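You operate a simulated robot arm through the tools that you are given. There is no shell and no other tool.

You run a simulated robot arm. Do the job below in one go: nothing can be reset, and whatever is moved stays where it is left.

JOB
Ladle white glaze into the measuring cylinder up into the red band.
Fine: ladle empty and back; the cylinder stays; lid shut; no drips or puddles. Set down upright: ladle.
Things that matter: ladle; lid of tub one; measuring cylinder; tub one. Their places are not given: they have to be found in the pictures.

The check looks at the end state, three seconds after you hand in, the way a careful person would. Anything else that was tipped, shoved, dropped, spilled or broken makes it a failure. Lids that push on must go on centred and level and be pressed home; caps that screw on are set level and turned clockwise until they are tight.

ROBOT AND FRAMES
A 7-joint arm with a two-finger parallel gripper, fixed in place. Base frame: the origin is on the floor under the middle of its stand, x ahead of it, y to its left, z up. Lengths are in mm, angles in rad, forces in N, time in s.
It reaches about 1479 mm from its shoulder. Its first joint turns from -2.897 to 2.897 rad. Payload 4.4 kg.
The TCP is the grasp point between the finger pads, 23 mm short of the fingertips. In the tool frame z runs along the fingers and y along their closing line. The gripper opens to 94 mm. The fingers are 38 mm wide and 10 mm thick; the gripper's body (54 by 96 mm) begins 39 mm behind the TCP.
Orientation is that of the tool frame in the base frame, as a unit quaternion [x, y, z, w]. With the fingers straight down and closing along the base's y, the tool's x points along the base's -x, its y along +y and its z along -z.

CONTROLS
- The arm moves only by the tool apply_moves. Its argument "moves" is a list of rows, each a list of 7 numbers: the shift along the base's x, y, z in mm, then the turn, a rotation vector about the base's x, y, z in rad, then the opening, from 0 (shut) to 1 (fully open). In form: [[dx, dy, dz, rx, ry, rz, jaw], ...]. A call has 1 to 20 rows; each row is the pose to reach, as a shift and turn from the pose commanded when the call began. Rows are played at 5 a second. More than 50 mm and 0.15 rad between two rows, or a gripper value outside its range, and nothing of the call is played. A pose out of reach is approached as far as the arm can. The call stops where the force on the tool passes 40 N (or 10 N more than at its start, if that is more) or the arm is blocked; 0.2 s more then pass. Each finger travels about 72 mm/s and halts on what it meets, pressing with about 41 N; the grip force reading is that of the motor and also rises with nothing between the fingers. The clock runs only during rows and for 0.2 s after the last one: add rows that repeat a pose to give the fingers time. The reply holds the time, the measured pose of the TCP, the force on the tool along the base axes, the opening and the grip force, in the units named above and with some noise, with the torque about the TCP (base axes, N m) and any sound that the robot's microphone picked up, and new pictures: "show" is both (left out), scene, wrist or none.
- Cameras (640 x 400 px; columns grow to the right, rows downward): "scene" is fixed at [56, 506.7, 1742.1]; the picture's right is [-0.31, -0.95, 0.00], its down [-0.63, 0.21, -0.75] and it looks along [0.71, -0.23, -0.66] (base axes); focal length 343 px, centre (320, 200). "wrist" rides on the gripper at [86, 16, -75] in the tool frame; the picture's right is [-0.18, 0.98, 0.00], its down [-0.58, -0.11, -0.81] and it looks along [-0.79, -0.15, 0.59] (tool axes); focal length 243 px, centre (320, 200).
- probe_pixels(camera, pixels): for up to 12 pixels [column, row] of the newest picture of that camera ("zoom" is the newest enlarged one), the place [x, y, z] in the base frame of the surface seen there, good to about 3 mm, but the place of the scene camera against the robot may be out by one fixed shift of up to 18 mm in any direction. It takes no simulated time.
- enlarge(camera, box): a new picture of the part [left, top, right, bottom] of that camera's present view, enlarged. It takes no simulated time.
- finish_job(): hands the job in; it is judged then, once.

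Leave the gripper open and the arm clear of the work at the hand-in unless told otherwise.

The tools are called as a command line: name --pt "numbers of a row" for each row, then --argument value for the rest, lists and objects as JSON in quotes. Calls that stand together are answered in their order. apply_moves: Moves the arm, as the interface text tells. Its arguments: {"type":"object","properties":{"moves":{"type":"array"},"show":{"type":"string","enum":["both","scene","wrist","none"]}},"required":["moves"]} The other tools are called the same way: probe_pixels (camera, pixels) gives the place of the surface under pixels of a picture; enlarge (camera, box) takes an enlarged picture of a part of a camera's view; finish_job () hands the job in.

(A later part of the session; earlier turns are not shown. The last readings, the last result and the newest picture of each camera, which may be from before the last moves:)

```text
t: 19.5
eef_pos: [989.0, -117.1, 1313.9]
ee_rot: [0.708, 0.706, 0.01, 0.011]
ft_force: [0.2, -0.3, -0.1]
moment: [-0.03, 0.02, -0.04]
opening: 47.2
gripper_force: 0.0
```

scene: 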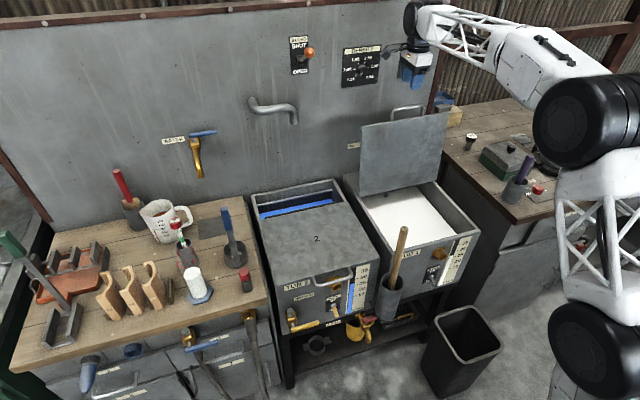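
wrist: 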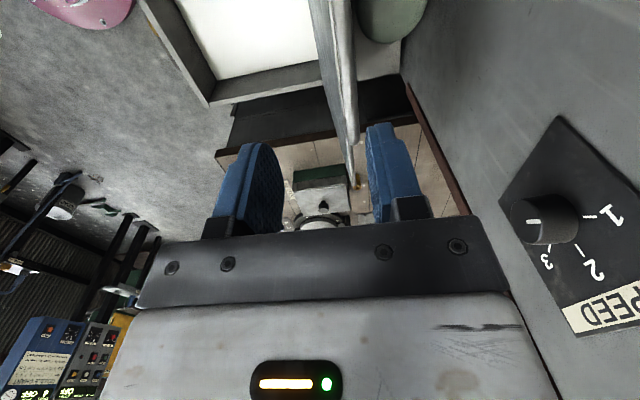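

The lid stays open against its stop. Next I'll swing over to the left bench, turning the hand +90° about z on the way (fingers down, closing along y), to a viewing spot in front of the ladle.

apply_moves --pt "-23 37 -6 0 0 0.0873 0.8" --pt "-46 74 -13 0 0 0.1745 1" --pt "-70 111 -20 0 0 0.2618 1" --pt "-93 148 -26 0 0 0.3491 1" --pt "-117 184 -33 0 0 0.4363 1" --pt "-140 221 -39 0 0 0.5236 1" --pt "-163 258 -46 0 0 0.6109 1" --pt "-187 295 -52 0 0 0.6981 1" --pt "-210 332 -59 0 0 0.7854 1" --pt "-233 369 -66 0 0 0.8727 1" --pt "-257 406 -72 0 0 0.9599 1" --pt "-280 443 -79 0 0 1.0472 1" --pt "-303 480 -85 0 0 1.1345 1" --pt "-327 516 -92 0 0 1.2217 1" --pt "-350 553 -98 0 0 1.309 1" --pt "-373 590 -105 0 0 1.3963 1" --pt "-397 627 -111 0 0 1.4835 1" --pt "-420 664 -118 0 0 1.5708 1" --show "both"

```text
t: 23.3
eef_pos: [567.4, 545.5, 1199.2]
ee_rot: [0.0, 1.0, 0.016, 0.0]
ft_force: [0.1, 0.8, 0.6]
moment: [0.0, -0.01, -0.02]
opening: 93.9
gripper_force: 0.1
```

scene: 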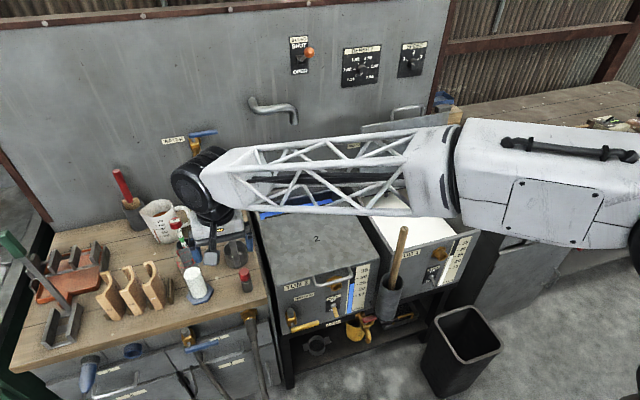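
wrist: 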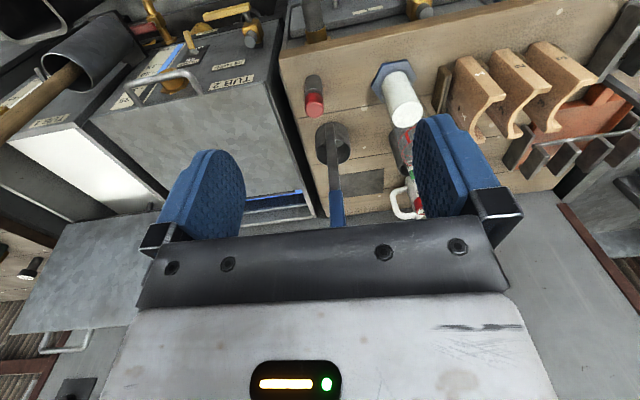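

Good view: the ladle is between the fingers near (335,160), the cylinder at (400,100). I'll enlarge both for exact positions.

enlarge --camera "wrist" --box '[290, 100, 400, 235]'

enlarge --camera "wrist" --box '[360, 50, 450, 220]'

probe_pixels --camera "wrist" --pixels '[[334, 185], [335, 200], [336, 220], [332, 165], [331, 150], [317, 140], [349, 140], [332, 122], [340, 155], [325, 155], [333, 130], [344, 200]]'

```text
2.96 times, centred on (345, 168) of wrist
```

zoom: 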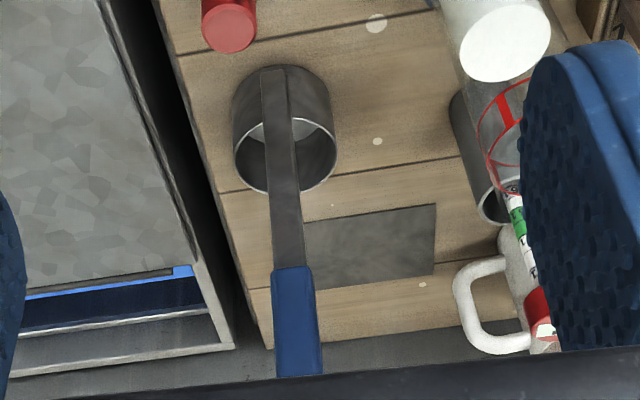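

```text
2.35 times, centred on (405, 135) of wrist
```

zoom: 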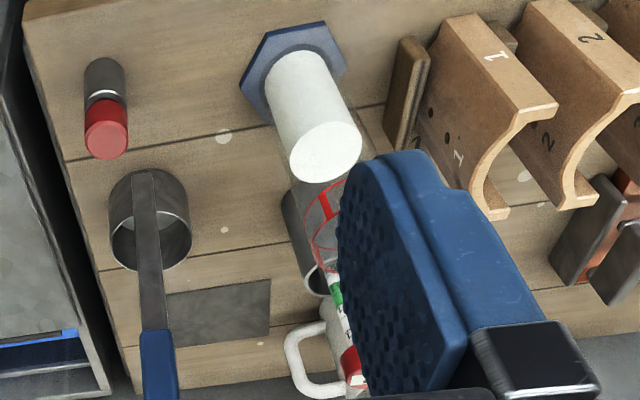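

```text
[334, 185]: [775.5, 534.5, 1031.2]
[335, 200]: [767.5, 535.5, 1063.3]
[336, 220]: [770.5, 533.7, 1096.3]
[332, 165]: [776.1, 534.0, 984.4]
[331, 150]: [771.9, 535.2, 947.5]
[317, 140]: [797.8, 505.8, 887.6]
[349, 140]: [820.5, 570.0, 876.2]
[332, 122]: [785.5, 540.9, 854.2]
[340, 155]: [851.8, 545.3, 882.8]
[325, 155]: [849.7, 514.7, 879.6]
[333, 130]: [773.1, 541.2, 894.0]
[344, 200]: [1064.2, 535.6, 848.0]
```

The handle's front face is at x≈770 and y≈535; the cup centre comes out near (816, 535). I'll probe the blue grip's edges and the cup rim for centring.

probe_pixels --camera "wrist" --pixels '[[331, 212], [343, 212], [337, 212], [330.5, 205], [343, 205], [316.5, 151], [350, 150.5], [335, 164.8], [337, 190], [329, 188], [337, 226], [334, 194]]'

probe_pixels --camera "scene" --pixels '[[176, 222], [178, 228], [187, 228], [181, 222], [155, 285], [130, 275], [246, 275], [160, 205], [120, 175], [193, 215]]'

```text
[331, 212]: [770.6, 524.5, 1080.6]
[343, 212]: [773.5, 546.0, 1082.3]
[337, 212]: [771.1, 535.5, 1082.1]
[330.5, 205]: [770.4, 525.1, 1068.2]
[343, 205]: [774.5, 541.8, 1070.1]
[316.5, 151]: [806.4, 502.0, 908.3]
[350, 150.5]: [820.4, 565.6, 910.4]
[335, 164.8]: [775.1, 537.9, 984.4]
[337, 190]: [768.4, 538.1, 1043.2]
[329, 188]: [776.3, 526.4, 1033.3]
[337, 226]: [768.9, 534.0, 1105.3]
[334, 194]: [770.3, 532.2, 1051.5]
```

```text
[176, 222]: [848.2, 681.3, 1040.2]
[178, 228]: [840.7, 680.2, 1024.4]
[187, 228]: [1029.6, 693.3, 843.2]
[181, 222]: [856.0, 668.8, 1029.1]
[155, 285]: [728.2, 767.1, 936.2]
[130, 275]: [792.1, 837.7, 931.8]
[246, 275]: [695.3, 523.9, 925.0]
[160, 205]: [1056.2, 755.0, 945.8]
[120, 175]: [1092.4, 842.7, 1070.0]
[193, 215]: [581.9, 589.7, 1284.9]
```

The blue grip spans y 524–546 (centre 535), its top at z≈1119, and the cup rim is at z≈909. I'll move over it at height, square the hand (−0.032 rad about x), and then look before going down.

apply_moves --pt "40 -2 0 -0.01 0 0 1" --pt "80 -4 0 -0.02 0 0 1" --pt "120 -6 0 -0.032 0 0 1" --pt "160 -8 0 -0.032 0 0 1" --pt "195 -10 0 -0.032 0 0 1" --pt "209 -10 0 -0.032 0 0 1" --pt "209 -10 0 -0.032 0 0 0.8" --show "both"

```text
t: 24.9
eef_pos: [775.7, 536.3, 1199.6]
ee_rot: [0.0, 1.0, 0.001, 0.0]
ft_force: [0.0, -0.3, 0.3]
moment: [-0.01, 0.03, 0.0]
opening: 75.5
gripper_force: 0.0
```

scene: 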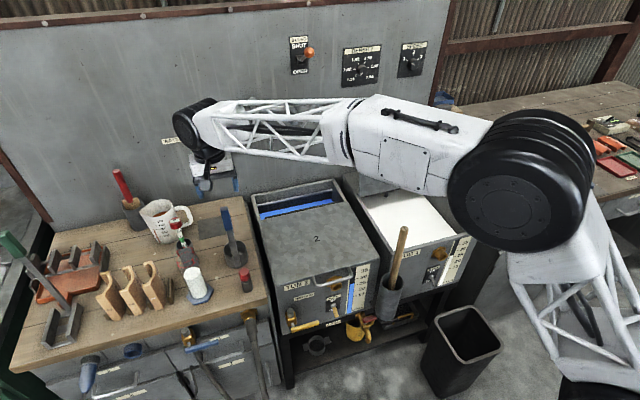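
wrist: 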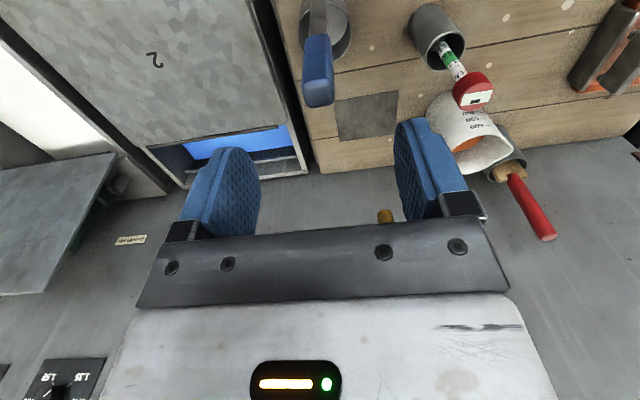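

I'll zoom on the grip's top near (318,90) in the wrist view to fix its centre.

enlarge --camera "wrist" --box '[280, 0, 360, 120]'

probe_pixels --camera "wrist" --pixels '[[309, 95], [329, 95], [319, 95], [319, 86], [319, 102], [307, 60], [326, 60], [316, 50], [306, 85], [331, 85], [319, 105], [316, 38]]'

```text
3.33 times, centred on (320, 60) of wrist
```

zoom: 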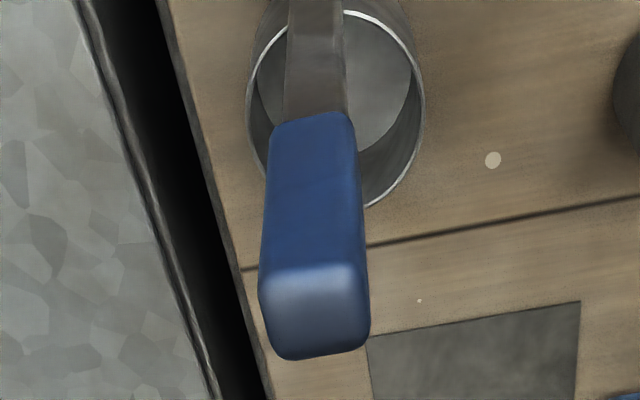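

```text
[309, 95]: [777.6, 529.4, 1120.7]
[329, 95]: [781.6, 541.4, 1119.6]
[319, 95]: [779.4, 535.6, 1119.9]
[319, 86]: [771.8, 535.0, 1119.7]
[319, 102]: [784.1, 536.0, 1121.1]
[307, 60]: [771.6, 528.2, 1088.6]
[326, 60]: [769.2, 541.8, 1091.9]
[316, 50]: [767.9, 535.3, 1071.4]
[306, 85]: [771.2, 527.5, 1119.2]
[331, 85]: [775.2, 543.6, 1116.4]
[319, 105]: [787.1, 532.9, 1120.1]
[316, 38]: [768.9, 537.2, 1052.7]
```

The grip's top face centre is at (778, 535.5, 1120), so descending to z 1087 leaves a few mm to the palm. I'll go down and close.

apply_moves --pt "2 0 -35 0 0 0 0.8" --pt "2 0 -70 0 0 0 0.8" --pt "2 0 -95 0 0 0 0.8" --pt "2 0 -112 0 0 0 0.8" --pt "2 0 -112 0 0 0 0.6" --pt "2 0 -112 0 0 0 0.4" --pt "2 0 -112 0 0 0 0.3" --pt "2 0 -112 0 0 0 0.15" --pt "2 0 -112 0 0 0 0.15" --pt "2 0 -112 0 0 0 0.15" --show "both"

```text
t: 27.1
eef_pos: [777.0, 534.8, 1085.8]
ee_rot: [0.0, 1.0, 0.001, -0.001]
ft_force: [-1.0, -1.1, 0.3]
moment: [-0.19, 0.03, -0.06]
opening: 22.3
gripper_force: 41.2
```

scene: 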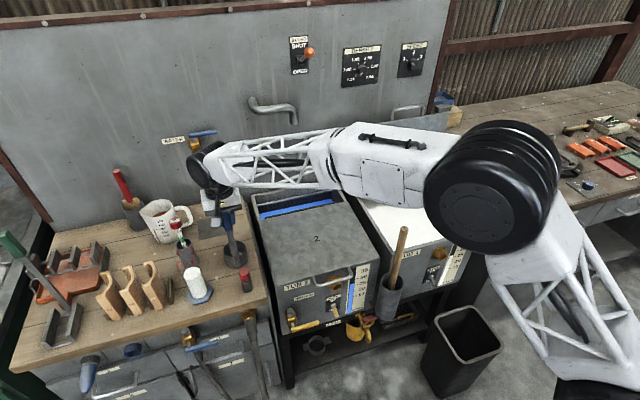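
wrist: 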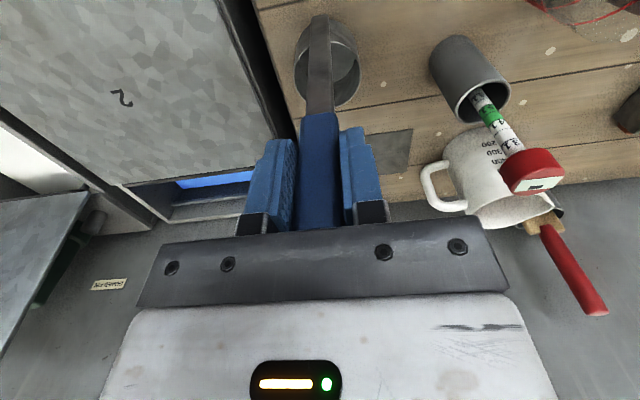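

The ladle is gripped (22.3 mm, 41 N). I'll lift it straight up 80 mm and read the weight.

apply_moves --pt "0 0 10 0 0 0 0.1" --pt "0 0 30 0 0 0 0.1" --pt "0 0 55 0 0 0 0.1" --pt "0 0 80 0 0 0 0.1" --pt "0 0 80 0 0 0 0.1" --pt "0 0 80 0 0 0 0.1" --show "both"

```text
t: 28.5
eef_pos: [778.7, 535.0, 1167.8]
ee_rot: [0.0, 1.0, 0.001, -0.001]
ft_force: [-0.3, 0.5, -3.1]
moment: [0.01, 0.1, -0.02]
opening: 21.8
gripper_force: 40.8
```

scene: 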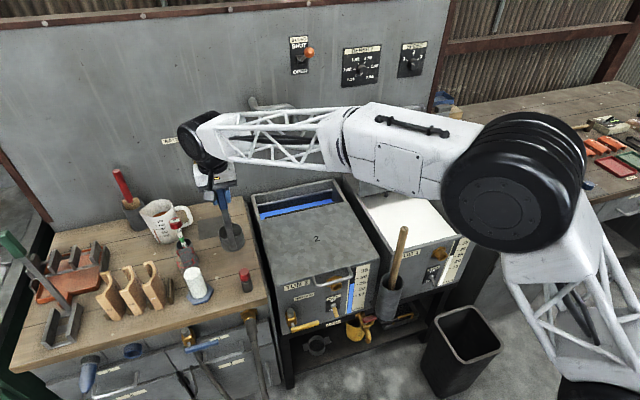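
wrist: 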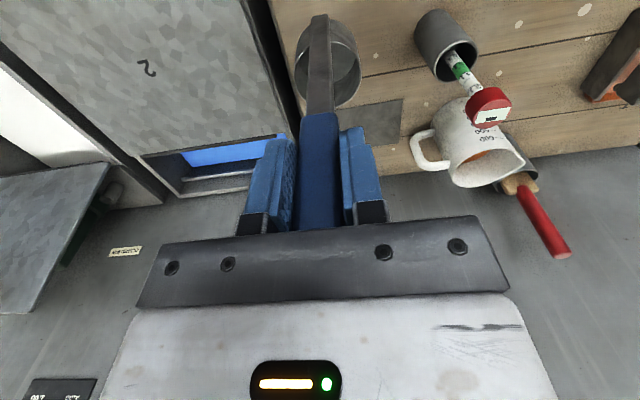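

The ladle weighs about 3.1 N empty. I'll carry it level across, above tub two, to over tub one's open front half at about (798, −150).

apply_moves --pt "1 -25 5 0 0 0 0.1" --pt "2 -65 10 0 0 0 0.1" --pt "4 -107 10 0 0 0 0.1" --pt "5 -150 10 0 0 0 0.1" --pt "6 -193 10 0 0 0 0.1" --pt "8 -236 10 0 0 0 0.1" --pt "9 -279 10 0 0 0 0.1" --pt "10 -322 10 0 0 0 0.1" --pt "12 -365 10 0 0 0 0.1" --pt "13 -408 10 0 0 0 0.1" --pt "14 -451 10 0 0 0 0.1" --pt "16 -494 10 0 0 0 0.1" --pt "17 -537 10 0 0 0 0.1" --pt "18 -580 10 0 0 0 0.1" --pt "20 -623 10 0 0 0 0.1" --pt "21 -660 10 0 0 0 0.1" --pt "21 -685 10 0 0 0 0.1" --pt "21 -685 10 0 0 0 0.1" --show "both"

```text
t: 32.3
eef_pos: [800.4, -150.6, 1176.6]
ee_rot: [0.0, 1.0, 0.001, 0.001]
ft_force: [0.1, 0.2, -2.3]
moment: [-0.02, 0.1, -0.01]
opening: 22.0
gripper_force: 41.6
```

scene: 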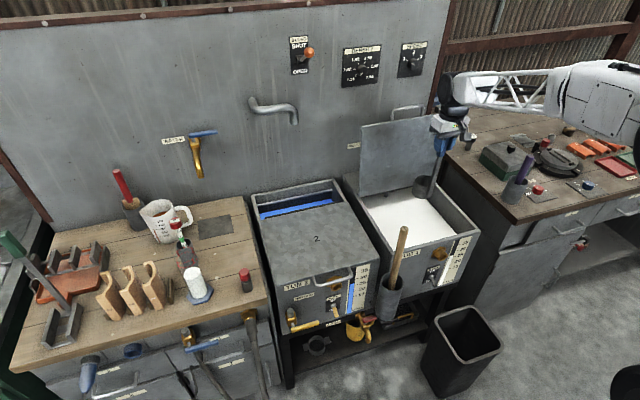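
wrist: 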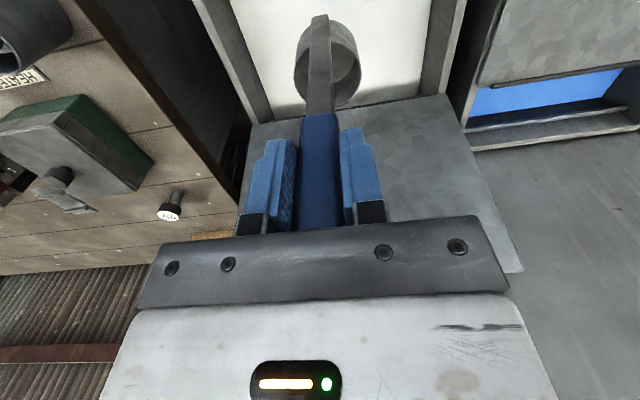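

The ladle is over the glaze. I'll measure the cup's rim relative to the hand with the wrist camera, and check the liquid level and tub walls.

enlarge --camera "wrist" --box '[270, 0, 390, 130]'

probe_pixels --camera "wrist" --pixels '[[297, 60], [360, 65], [330, 105], [345, 95], [345, 60], [400, 60], [260, 40], [262, 110], [420, 95], [440, 40], [230, 30], [310, 75]]'

enlarge --camera "scene" --box '[150, 200, 240, 310]'

```text
3.08 times, centred on (330, 65) of wrist
```

zoom: 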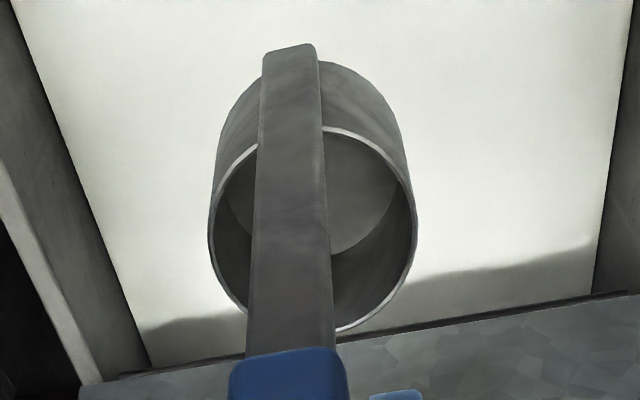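

```text
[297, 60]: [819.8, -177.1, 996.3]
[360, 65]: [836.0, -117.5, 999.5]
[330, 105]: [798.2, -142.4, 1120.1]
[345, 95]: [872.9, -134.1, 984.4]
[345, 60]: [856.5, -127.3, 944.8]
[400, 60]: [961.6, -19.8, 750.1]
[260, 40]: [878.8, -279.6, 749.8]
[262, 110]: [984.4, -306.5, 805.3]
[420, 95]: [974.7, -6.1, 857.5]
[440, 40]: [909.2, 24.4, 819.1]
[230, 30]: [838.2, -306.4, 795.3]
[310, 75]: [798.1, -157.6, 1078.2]
```

```text
3.64 times, centred on (195, 255) of scene
```

zoom: 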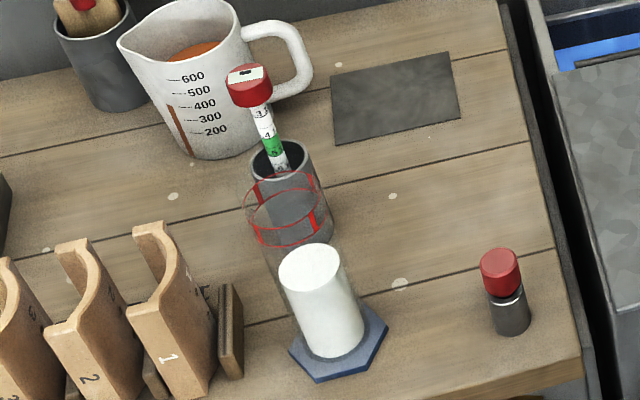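

The rim sits 179 mm below the TCP, with the cup centre 39 mm ahead of it. Liquid surface at z≈750. Next I'll lower the ladle into the glaze, slowing at the surface, until the rim is just under.

apply_moves --pt "0 0 -35 0 0 0 0.1" --pt "0 0 -75 0 0 0 0.1" --pt "0 0 -115 0 0 0 0.1" --pt "0 0 -155 0 0 0 0.1" --pt "0 0 -185 0 0 0 0.1" --pt "0 0 -205 0 0 0 0.1" --pt "0 0 -215 0 0 0 0.1" --pt "0 0 -223 0 0 0 0.1" --pt "0 0 -231 0 0 0 0.1" --pt "0 0 -239 0 0 0 0.1" --show "both"

```text
t: 34.5
eef_pos: [799.3, -149.2, 938.4]
ee_rot: [0.0, 1.0, 0.0, 0.001]
ft_force: [0.7, 0.0, -2.8]
moment: [-0.01, 0.08, 0.01]
opening: 22.0
gripper_force: 40.7
```

scene: 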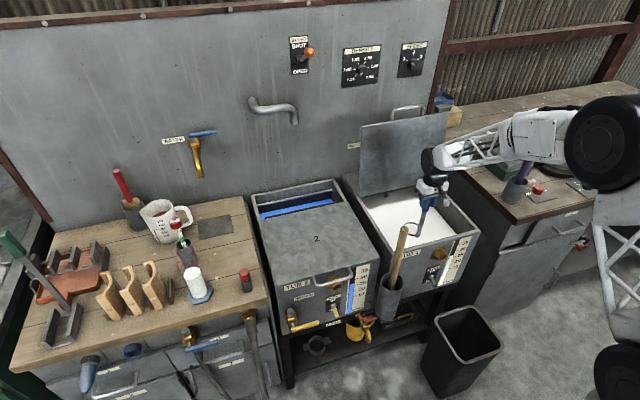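
wrist: 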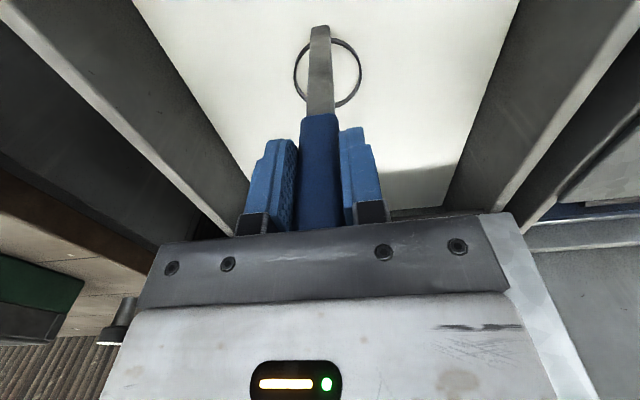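

The rim looks just above the surface; I'll zoom to see whether glaze is already inside the cup.

enlarge --camera "wrist" --box '[270, 0, 390, 130]'

probe_pixels --camera "wrist" --pixels '[[345, 70], [303, 70], [270, 70], [380, 70], [345, 95], [345, 55], [297, 72], [360, 75]]'

```text
3.08 times, centred on (330, 65) of wrist
```

zoom: 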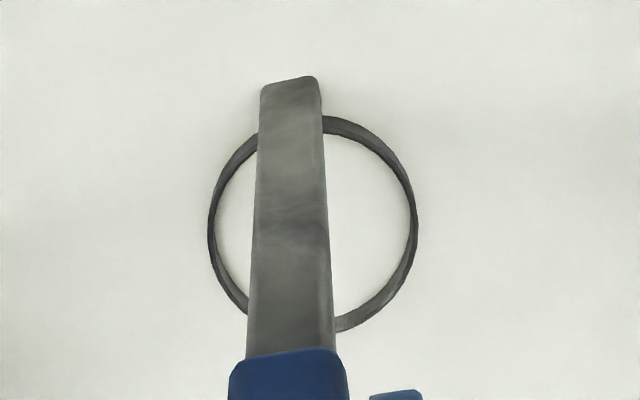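

```text
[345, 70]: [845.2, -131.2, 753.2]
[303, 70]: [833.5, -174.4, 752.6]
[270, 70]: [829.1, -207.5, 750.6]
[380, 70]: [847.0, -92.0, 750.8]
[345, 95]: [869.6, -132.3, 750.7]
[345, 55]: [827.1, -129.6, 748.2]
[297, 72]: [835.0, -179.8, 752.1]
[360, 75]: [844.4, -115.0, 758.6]
```

The rim is at z≈759, still about 8 mm above the surface. I'll go down another 20 mm so it floods, and hold.

apply_moves --pt "0 0 -5 0 0 0 0.1" --pt "0 0 -10 0 0 0 0.1" --pt "0 0 -15 0 0 0 0.1" --pt "0 0 -20 0 0 0 0.1" --pt "0 0 -20 0 0 0 0.1" --pt "0 0 -20 0 0 0 0.1" --pt "0 0 -20 0 0 0 0.1" --pt "0 0 -20 0 0 0 0.1" --show "wrist"

```text
t: 36.3
eef_pos: [798.4, -149.6, 918.8]
ee_rot: [0.0, 1.0, 0.0, 0.0]
ft_force: [-0.3, -0.6, -4.5]
moment: [-0.02, 0.13, 0.01]
opening: 21.9
gripper_force: 40.9
```

wrist: 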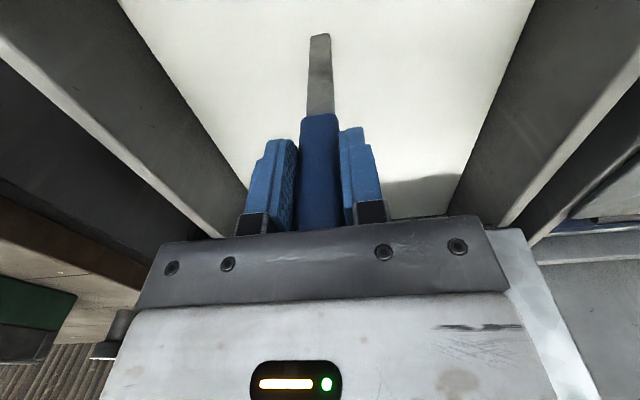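

The weight rose from about 2.8 to 4.5 N, so the cup has filled. I'll raise it slowly until the rim is about 45 mm above the surface and look.

apply_moves --pt "0 0 4 0 0 0 0.1" --pt "0 0 8 0 0 0 0.1" --pt "0 0 12 0 0 0 0.1" --pt "0 0 16 0 0 0 0.1" --pt "0 0 20 0 0 0 0.1" --pt "0 0 26 0 0 0 0.1" --pt "0 0 32 0 0 0 0.1" --pt "0 0 38 0 0 0 0.1" --pt "0 0 46 0 0 0 0.1" --pt "0 0 54 0 0 0 0.1" --pt "0 0 62 0 0 0 0.1" --pt "0 0 70 0 0 0 0.1" --pt "0 0 78 0 0 0 0.1" --pt "0 0 84 0 0 0 0.1" --pt "0 0 90 0 0 0 0.1" --pt "0 0 90 0 0 0 0.1" --pt "0 0 90 0 0 0 0.1" --show "both"

enlarge --camera "wrist" --box '[270, 0, 390, 130]'

enlarge --camera "scene" --box '[370, 150, 480, 260]'

```text
t: 39.9
eef_pos: [798.0, -149.8, 1007.4]
ee_rot: [0.0, 1.0, 0.001, 0.0]
ft_force: [0.1, 0.6, -4.6]
moment: [-0.04, 0.15, -0.01]
opening: 21.8
gripper_force: 41.4
```

scene: 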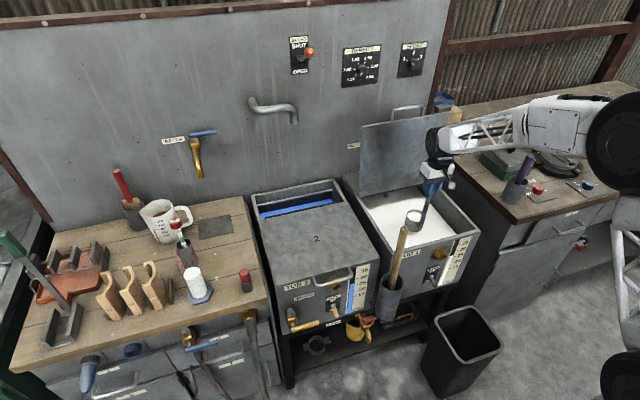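
wrist: 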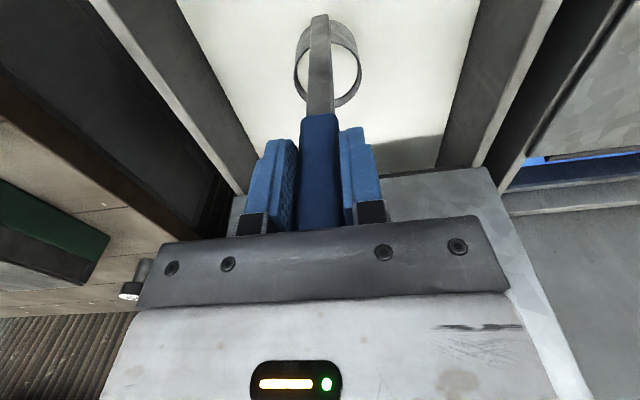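

```text
3.08 times, centred on (330, 65) of wrist
```

zoom: 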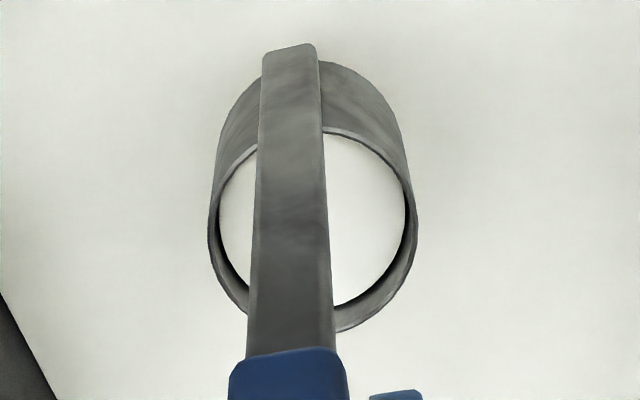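

```text
3.64 times, centred on (425, 205) of scene
```

zoom: 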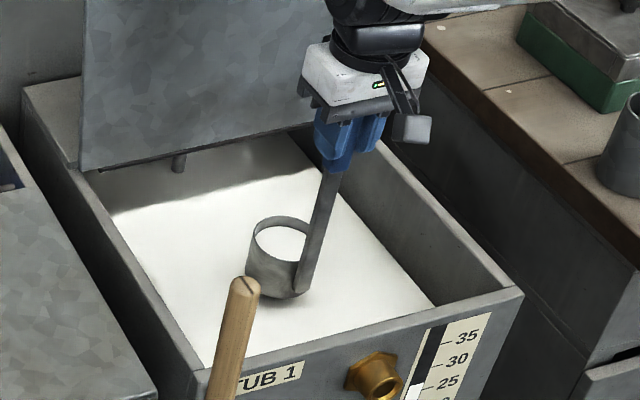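

Glaze is in the cup, a little below the rim. I'll probe its surface against the rim to estimate how much is in it.

probe_pixels --camera "wrist" --pixels '[[345, 70], [345, 80], [303, 70], [345, 60], [347, 98], [350, 100], [296, 65], [359, 60], [340, 104], [312, 30]]'

enlarge --camera "wrist" --box '[290, 30, 370, 115]'

```text
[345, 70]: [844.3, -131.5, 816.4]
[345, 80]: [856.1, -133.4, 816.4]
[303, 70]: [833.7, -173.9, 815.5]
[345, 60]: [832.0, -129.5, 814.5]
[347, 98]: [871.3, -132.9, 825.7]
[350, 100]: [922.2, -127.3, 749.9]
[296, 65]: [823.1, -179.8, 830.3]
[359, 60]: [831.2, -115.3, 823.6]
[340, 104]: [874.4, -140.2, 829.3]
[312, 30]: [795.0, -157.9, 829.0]
```

```text
4.71 times, centred on (330, 72) of wrist
```

zoom: 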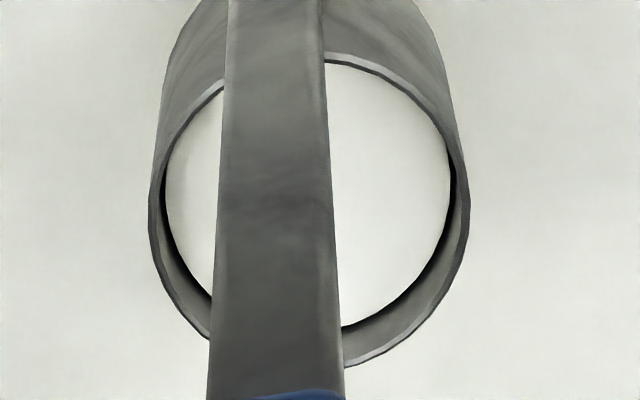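

The glaze surface is about 13 mm below the rim, so roughly 120–130 ml. I'll hold over the tub for a couple of seconds to let any drips fall, then check the outside of the cup.

apply_moves --pt "0 0 0 0 0 0 0.1" --pt "0 0 0 0 0 0 0.1" --pt "0 0 0 0 0 0 0.1" --pt "0 0 0 0 0 0 0.1" --pt "0 0 0 0 0 0 0.1" --pt "0 0 0 0 0 0 0.1" --pt "0 0 0 0 0 0 0.1" --pt "0 0 0 0 0 0 0.1" --pt "0 0 0 0 0 0 0.1" --pt "0 0 0 0 0 0 0.1" --pt "0 0 0 0 0 0 0.1" --pt "0 0 0 0 0 0 0.1" --pt "0 0 0 0 0 0 0.1" --pt "0 0 0 0 0 0 0.1" --pt "0 0 0 0 0 0 0.1" --show "both"

enlarge --camera "scene" --box '[390, 190, 450, 240]'

```text
t: 43.1
eef_pos: [798.9, -149.5, 1008.1]
ee_rot: [0.0, 1.0, 0.001, 0.0]
ft_force: [0.6, -0.1, -5.0]
moment: [0.01, 0.17, -0.01]
opening: 21.8
gripper_force: 41.0
```

scene: 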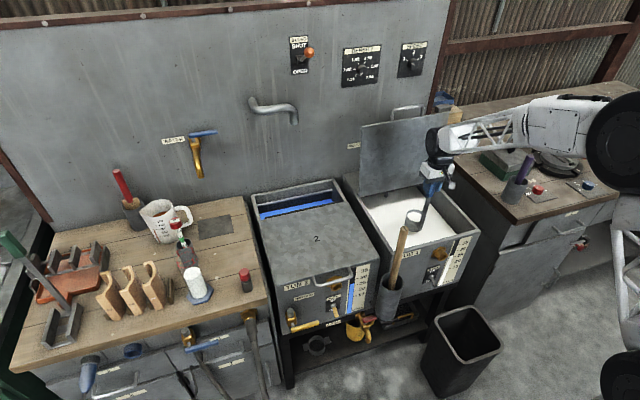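
wrist: 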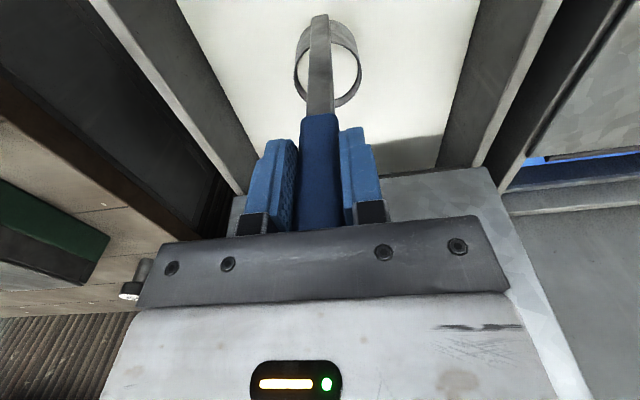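

```text
8.00 times, centred on (420, 215) of scene
```

zoom: 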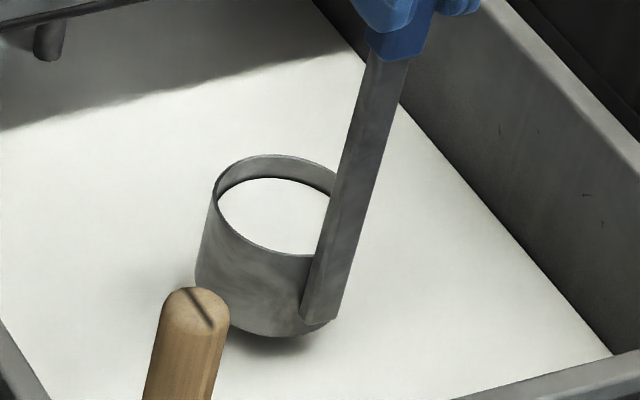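

No drips visible; the cup's outside looks clean. I'll lift it slowly clear of the tub and lid level, keeping it plumb.

apply_moves --pt "0 0 5 0 0 0 0.1" --pt "0 0 14 0 0 0 0.1" --pt "0 0 28 0 0 0 0.1" --pt "0 0 46 0 0 0 0.1" --pt "0 0 68 0 0 0 0.1" --pt "0 0 90 0 0 0 0.1" --pt "0 0 112 0 0 0 0.1" --pt "0 0 134 0 0 0 0.1" --pt "0 0 156 0 0 0 0.1" --pt "0 0 176 0 0 0 0.1" --pt "0 0 194 0 0 0 0.1" --pt "0 0 208 0 0 0 0.1" --pt "0 0 217 0 0 0 0.1" --pt "0 0 222 0 0 0 0.1" --pt "0 0 222 0 0 0 0.1" --show "wrist"

```text
t: 46.3
eef_pos: [798.8, -149.1, 1230.7]
ee_rot: [0.0, 1.0, 0.0, 0.0]
ft_force: [0.4, 0.8, -5.0]
moment: [0.02, 0.17, -0.01]
opening: 21.7
gripper_force: 41.2
```

wrist: 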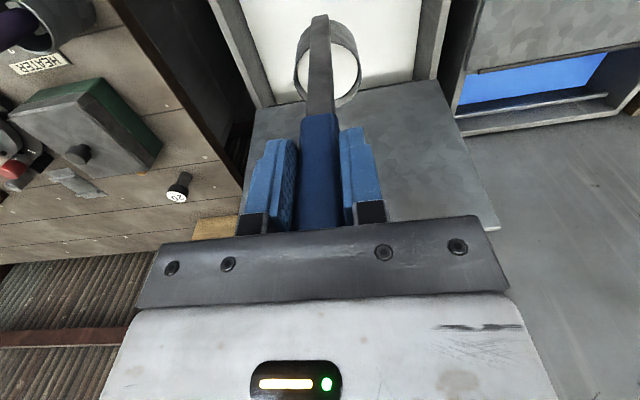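

Steady at 5.0 N. I'll carry it to +y with gentle ramps, staying at this height.

apply_moves --pt "0 6 0 0 0 0 0.1" --pt "0 18 0 0 0 0 0.1" --pt "0 36 0 0 0 0 0.1" --pt "0 60 0 0 0 0 0.1" --pt "0 88 0 0 0 0 0.1" --pt "0 119 0 0 0 0 0.1" --pt "0 151 0 0 0 0 0.1" --pt "0 183 0 0 0 0 0.1" --pt "0 215 0 0 0 0 0.1" --pt "0 247 0 0 0 0 0.1" --pt "0 279 0 0 0 0 0.1" --pt "0 311 0 0 0 0 0.1" --pt "0 343 0 0 0 0 0.1" --pt "0 375 0 0 0 0 0.1" --pt "0 406 0 0 0 0 0.1" --pt "0 434 0 0 0 0 0.1" --pt "0 458 0 0 0 0 0.1" --pt "0 476 0 0 0 0 0.1" --pt "0 488 0 0 0 0 0.1" --pt "0 494 0 0 0 0 0.1" --show "both"

```text
t: 50.5
eef_pos: [798.8, 345.4, 1229.4]
ee_rot: [0.0, 1.0, 0.001, 0.0]
ft_force: [0.2, 0.5, -4.7]
moment: [0.0, 0.16, -0.02]
opening: 21.7
gripper_force: 41.0
```

scene: 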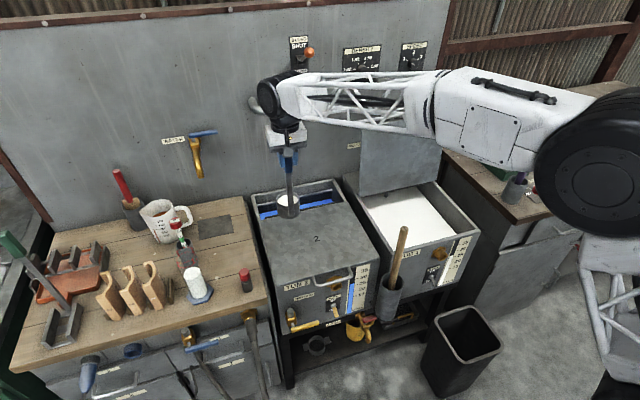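
wrist: 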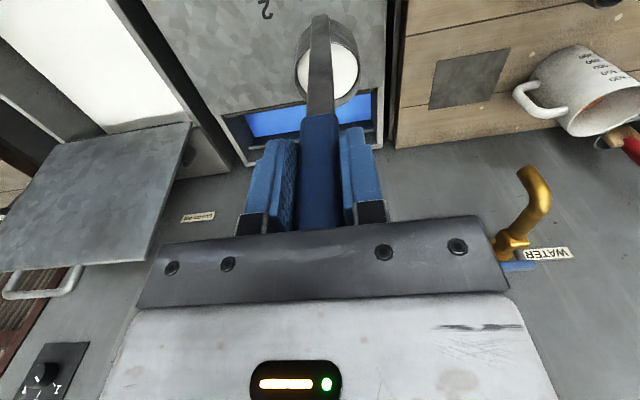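

Still steady. I'll carry it to a viewing spot near (600, 560) so the wrist camera sees the cylinder unobstructed.

apply_moves --pt "-4 4 0 0 0 0 0.1" --pt "-12 13 0 0 0 0 0.1" --pt "-26 28 2 0 0 0 0.1" --pt "-44 48 4 0 0 0 0.1" --pt "-63 69 6 0 0 0 0.1" --pt "-83 91 8 0 0 0 0.1" --pt "-105 114 10 0 0 0 0.1" --pt "-127 138 10 0 0 0 0.1" --pt "-147 160 10 0 0 0 0.1" --pt "-164 179 10 0 0 0 0.1" --pt "-178 194 10 0 0 0 0.1" --pt "-188 205 10 0 0 0 0.1" --pt "-195 213 10 0 0 0 0.1" --pt "-198 216 10 0 0 0 0.1" --pt "-198 216 10 0 0 0 0.1" --show "both"

enlarge --camera "wrist" --box '[370, 50, 490, 220]'

```text
t: 53.7
eef_pos: [599.7, 560.8, 1241.7]
ee_rot: [-0.001, 1.0, 0.001, -0.001]
ft_force: [-0.5, 0.1, -4.6]
moment: [-0.02, 0.17, -0.01]
opening: 21.9
gripper_force: 41.6
```

scene: 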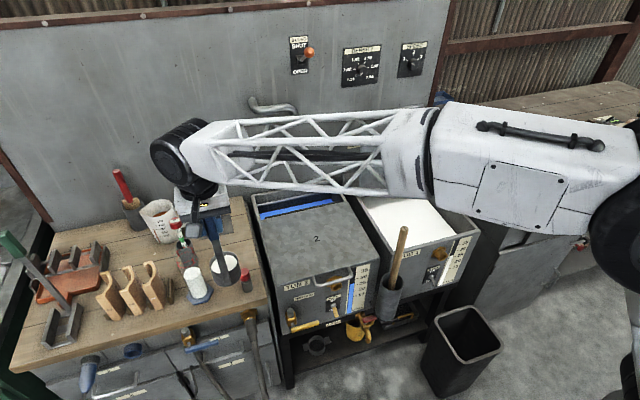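
wrist: 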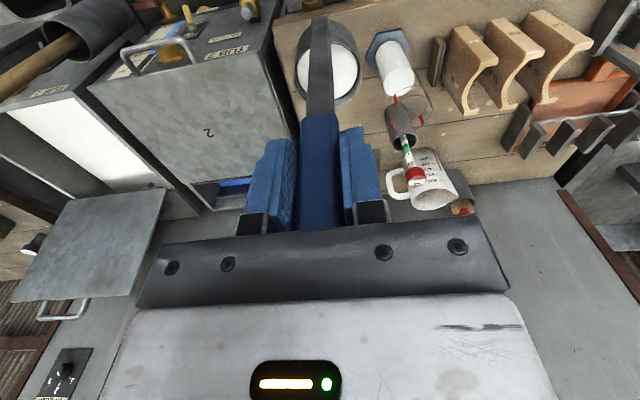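

```text
2.35 times, centred on (430, 135) of wrist
```

zoom: 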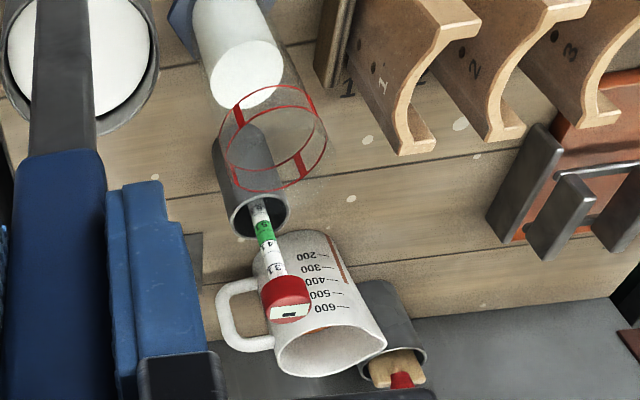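

Now the cylinder is in clear view. I'll zoom strongly on its upper part and probe the band and any visible rim.

enlarge --camera "wrist" --box '[380, 75, 440, 140]'

probe_pixels --camera "wrist" --pixels '[[395.5, 98], [425.5, 94.5], [421.5, 120.5], [399, 77], [398, 81], [405, 72], [412, 131], [416, 130], [430, 105], [431, 115], [392, 113], [424, 126]]'

```text
6.15 times, centred on (410, 108) of wrist
```

zoom: 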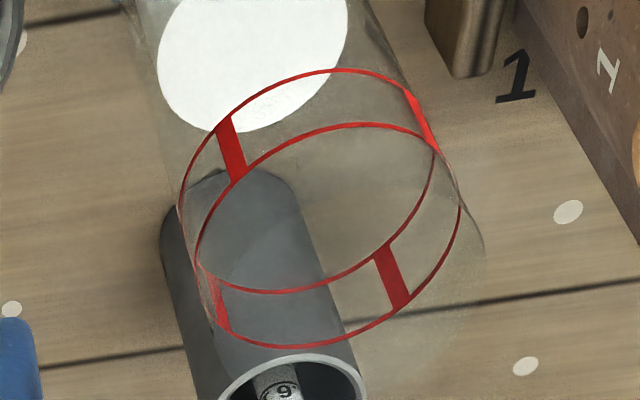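

```text
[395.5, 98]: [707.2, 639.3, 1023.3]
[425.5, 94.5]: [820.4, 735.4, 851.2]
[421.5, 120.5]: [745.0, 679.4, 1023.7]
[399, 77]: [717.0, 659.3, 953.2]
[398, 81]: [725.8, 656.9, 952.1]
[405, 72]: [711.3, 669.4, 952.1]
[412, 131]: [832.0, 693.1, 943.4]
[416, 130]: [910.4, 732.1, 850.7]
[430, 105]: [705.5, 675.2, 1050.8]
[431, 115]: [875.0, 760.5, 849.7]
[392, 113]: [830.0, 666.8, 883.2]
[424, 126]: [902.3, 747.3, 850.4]
```

The band marks give the cylinder centre at (726, 659.4), radius 27.5, band centre z≈1023.5, and the rim at z≈1051. The liquid is at 953. The ladle load should raise it by about 66 mm, which lands in the band. I'll raise and move the still-level ladle so the cup is just on the +y side above the cylinder.

apply_moves --pt "0 0 4 0 0 0 0.1" --pt "0 0 14 0 0 0 0.1" --pt "0 0 28 0 0 0 0.1" --pt "0 0 44 0 0 0 0.1" --pt "0 0 57 0 0 0 0.1" --pt "2 3 64 0 0 0 0.1" --pt "6 10 66 0 0 0 0.1" --pt "13 23 66 0 0 0 0.1" --pt "23 40 66 0 0 0 0.1" --pt "34 60 66 0 0 0 0.1" --pt "46 80 66 0 0 0 0.1" --pt "57 100 66 0 0 0 0.1" --pt "68 118 66 0 0 0 0.1" --pt "76 132 66 0 0 0 0.1" --pt "82 142 66 0 0 0 0.1" --pt "85 147 66 0 0 0 0.1" --pt "85 147 66 0 0 0 0.1" --pt "85 147 66 0 0 0 0.1" --show "both"

enlarge --camera "scene" --box '[140, 190, 240, 310]'

enlarge --camera "wrist" --box '[240, 0, 400, 130]'

```text
t: 57.5
eef_pos: [685.8, 707.6, 1306.5]
ee_rot: [0.0, 1.0, 0.001, 0.0]
ft_force: [-0.1, -0.1, -4.8]
moment: [0.04, 0.21, -0.01]
opening: 21.8
gripper_force: 40.9
```

scene: 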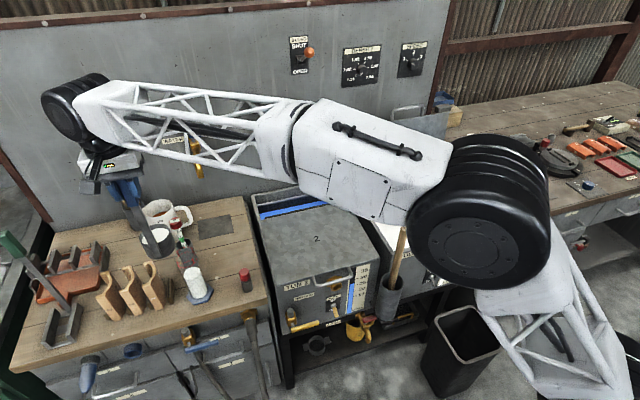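
wrist: 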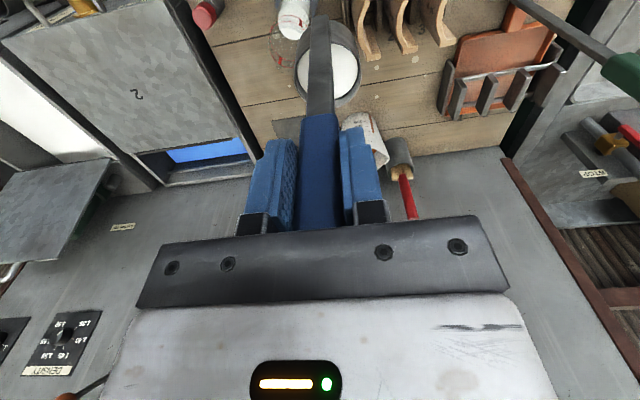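

```text
3.33 times, centred on (190, 250) of scene
```

zoom: 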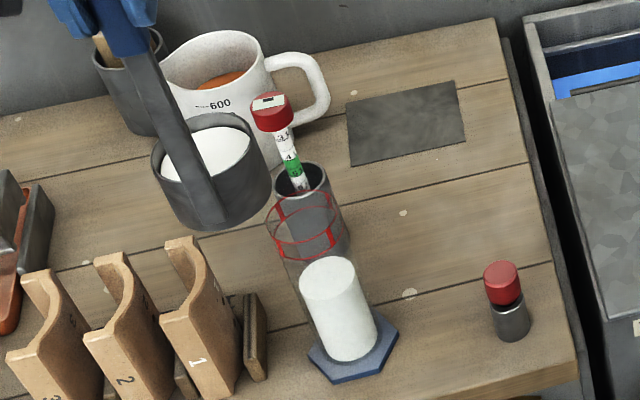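

```text
3.08 times, centred on (320, 65) of wrist
```

zoom: 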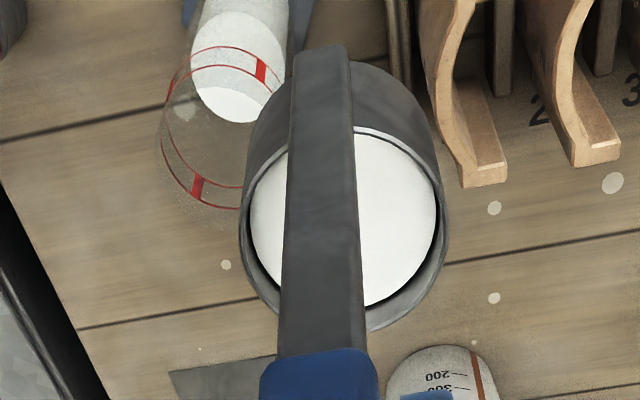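

The cup is level and beside/above the cylinder, and the hydrometer is clear. I'll start tilting toward −y about x while keeping the lip over the cylinder at y≈672, up to 0.30 rad, which is below the pour-off angle.

apply_moves --pt "0 -8.8 1.4 0.05 0 0 0.1" --pt "0 -17.8 0.5 0.1 0 0 0.1" --pt "0 -26.9 -1.9 0.15 0 0 0.1" --pt "0 -36.0 -5.7 0.2 0 0 0.1" --pt "0 -45.1 -10 0.25 0 0 0.1" --pt "0 -54.1 -14.7 0.3 0 0 0.1" --pt "0 -54.1 -14.7 0.3 0 0 0.1" --show "both"

enlarge --camera "scene" --box '[140, 190, 240, 310]'

enlarge --camera "wrist" --box '[240, 0, 400, 130]'

```text
t: 59.1
eef_pos: [686.5, 653.7, 1291.6]
ee_rot: [0.001, 0.989, 0.15, -0.001]
ft_force: [-0.5, 0.3, -4.3]
moment: [-0.24, 0.16, 0.0]
opening: 22.0
gripper_force: 40.6
```

scene: 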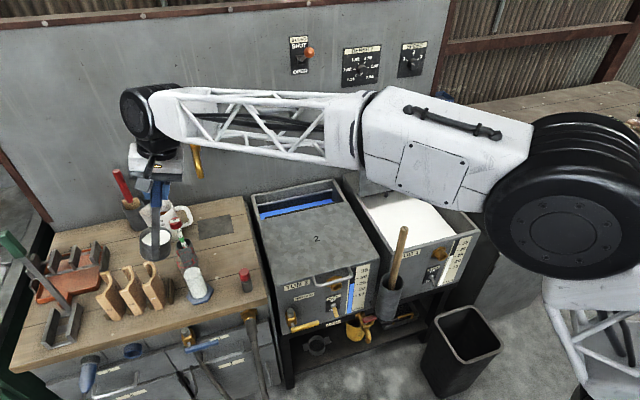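
wrist: 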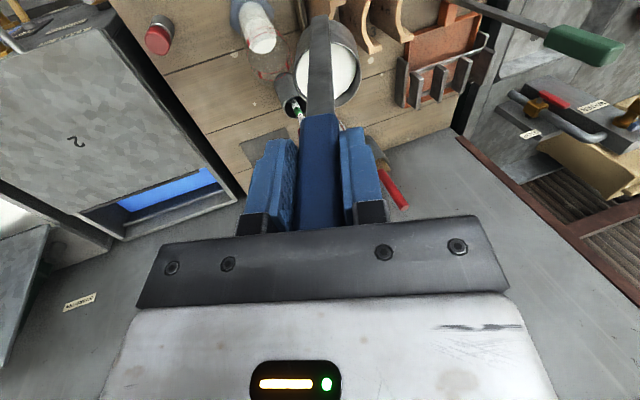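

```text
3.33 times, centred on (190, 250) of scene
```

zoom: 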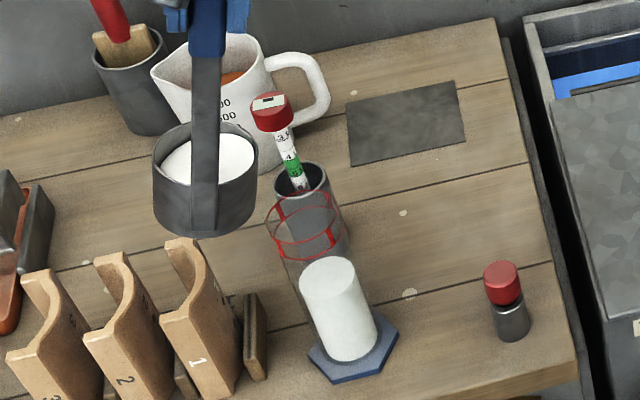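

```text
3.08 times, centred on (320, 65) of wrist
```

zoom: 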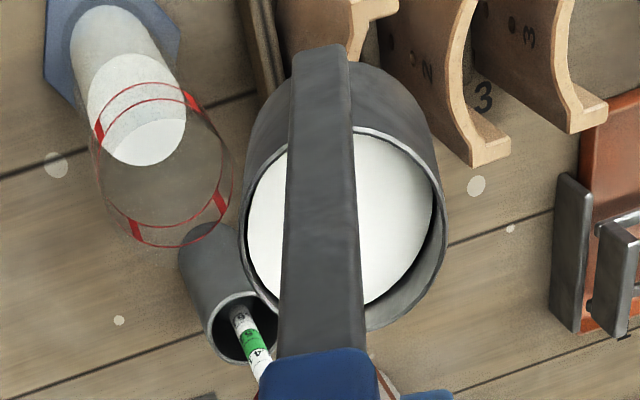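

I'll check the lip's real position against the cylinder by probing the cup's −y rim edge and the red band marks.

probe_pixels --camera "wrist" --pixels '[[295.2, 70], [295.5, 65], [296, 80], [359, 72], [340, 105], [247.5, 42.5], [282, 32], [279, 97], [265, 74.5], [291.5, 66.5], [306, 70], [345, 70]]'

probe_pixels --camera "scene" --pixels '[[210.5, 240], [166.3, 240], [166.5, 236], [158, 229], [139.5, 240], [165, 246], [158, 252], [152, 258]]'

```text
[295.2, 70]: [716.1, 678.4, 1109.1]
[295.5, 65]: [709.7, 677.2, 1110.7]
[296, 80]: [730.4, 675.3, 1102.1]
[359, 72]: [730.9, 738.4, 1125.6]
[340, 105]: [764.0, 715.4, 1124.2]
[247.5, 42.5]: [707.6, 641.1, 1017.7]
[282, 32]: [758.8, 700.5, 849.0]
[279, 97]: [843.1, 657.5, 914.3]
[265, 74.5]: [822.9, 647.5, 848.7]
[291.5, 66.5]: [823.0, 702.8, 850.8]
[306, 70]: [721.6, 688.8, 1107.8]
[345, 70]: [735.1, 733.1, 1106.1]
```

```text
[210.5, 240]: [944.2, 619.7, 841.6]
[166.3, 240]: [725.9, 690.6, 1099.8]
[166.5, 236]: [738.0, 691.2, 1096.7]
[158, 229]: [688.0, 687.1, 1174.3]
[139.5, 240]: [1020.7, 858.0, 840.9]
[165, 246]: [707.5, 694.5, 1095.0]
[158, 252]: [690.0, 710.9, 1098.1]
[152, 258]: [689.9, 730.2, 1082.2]
```

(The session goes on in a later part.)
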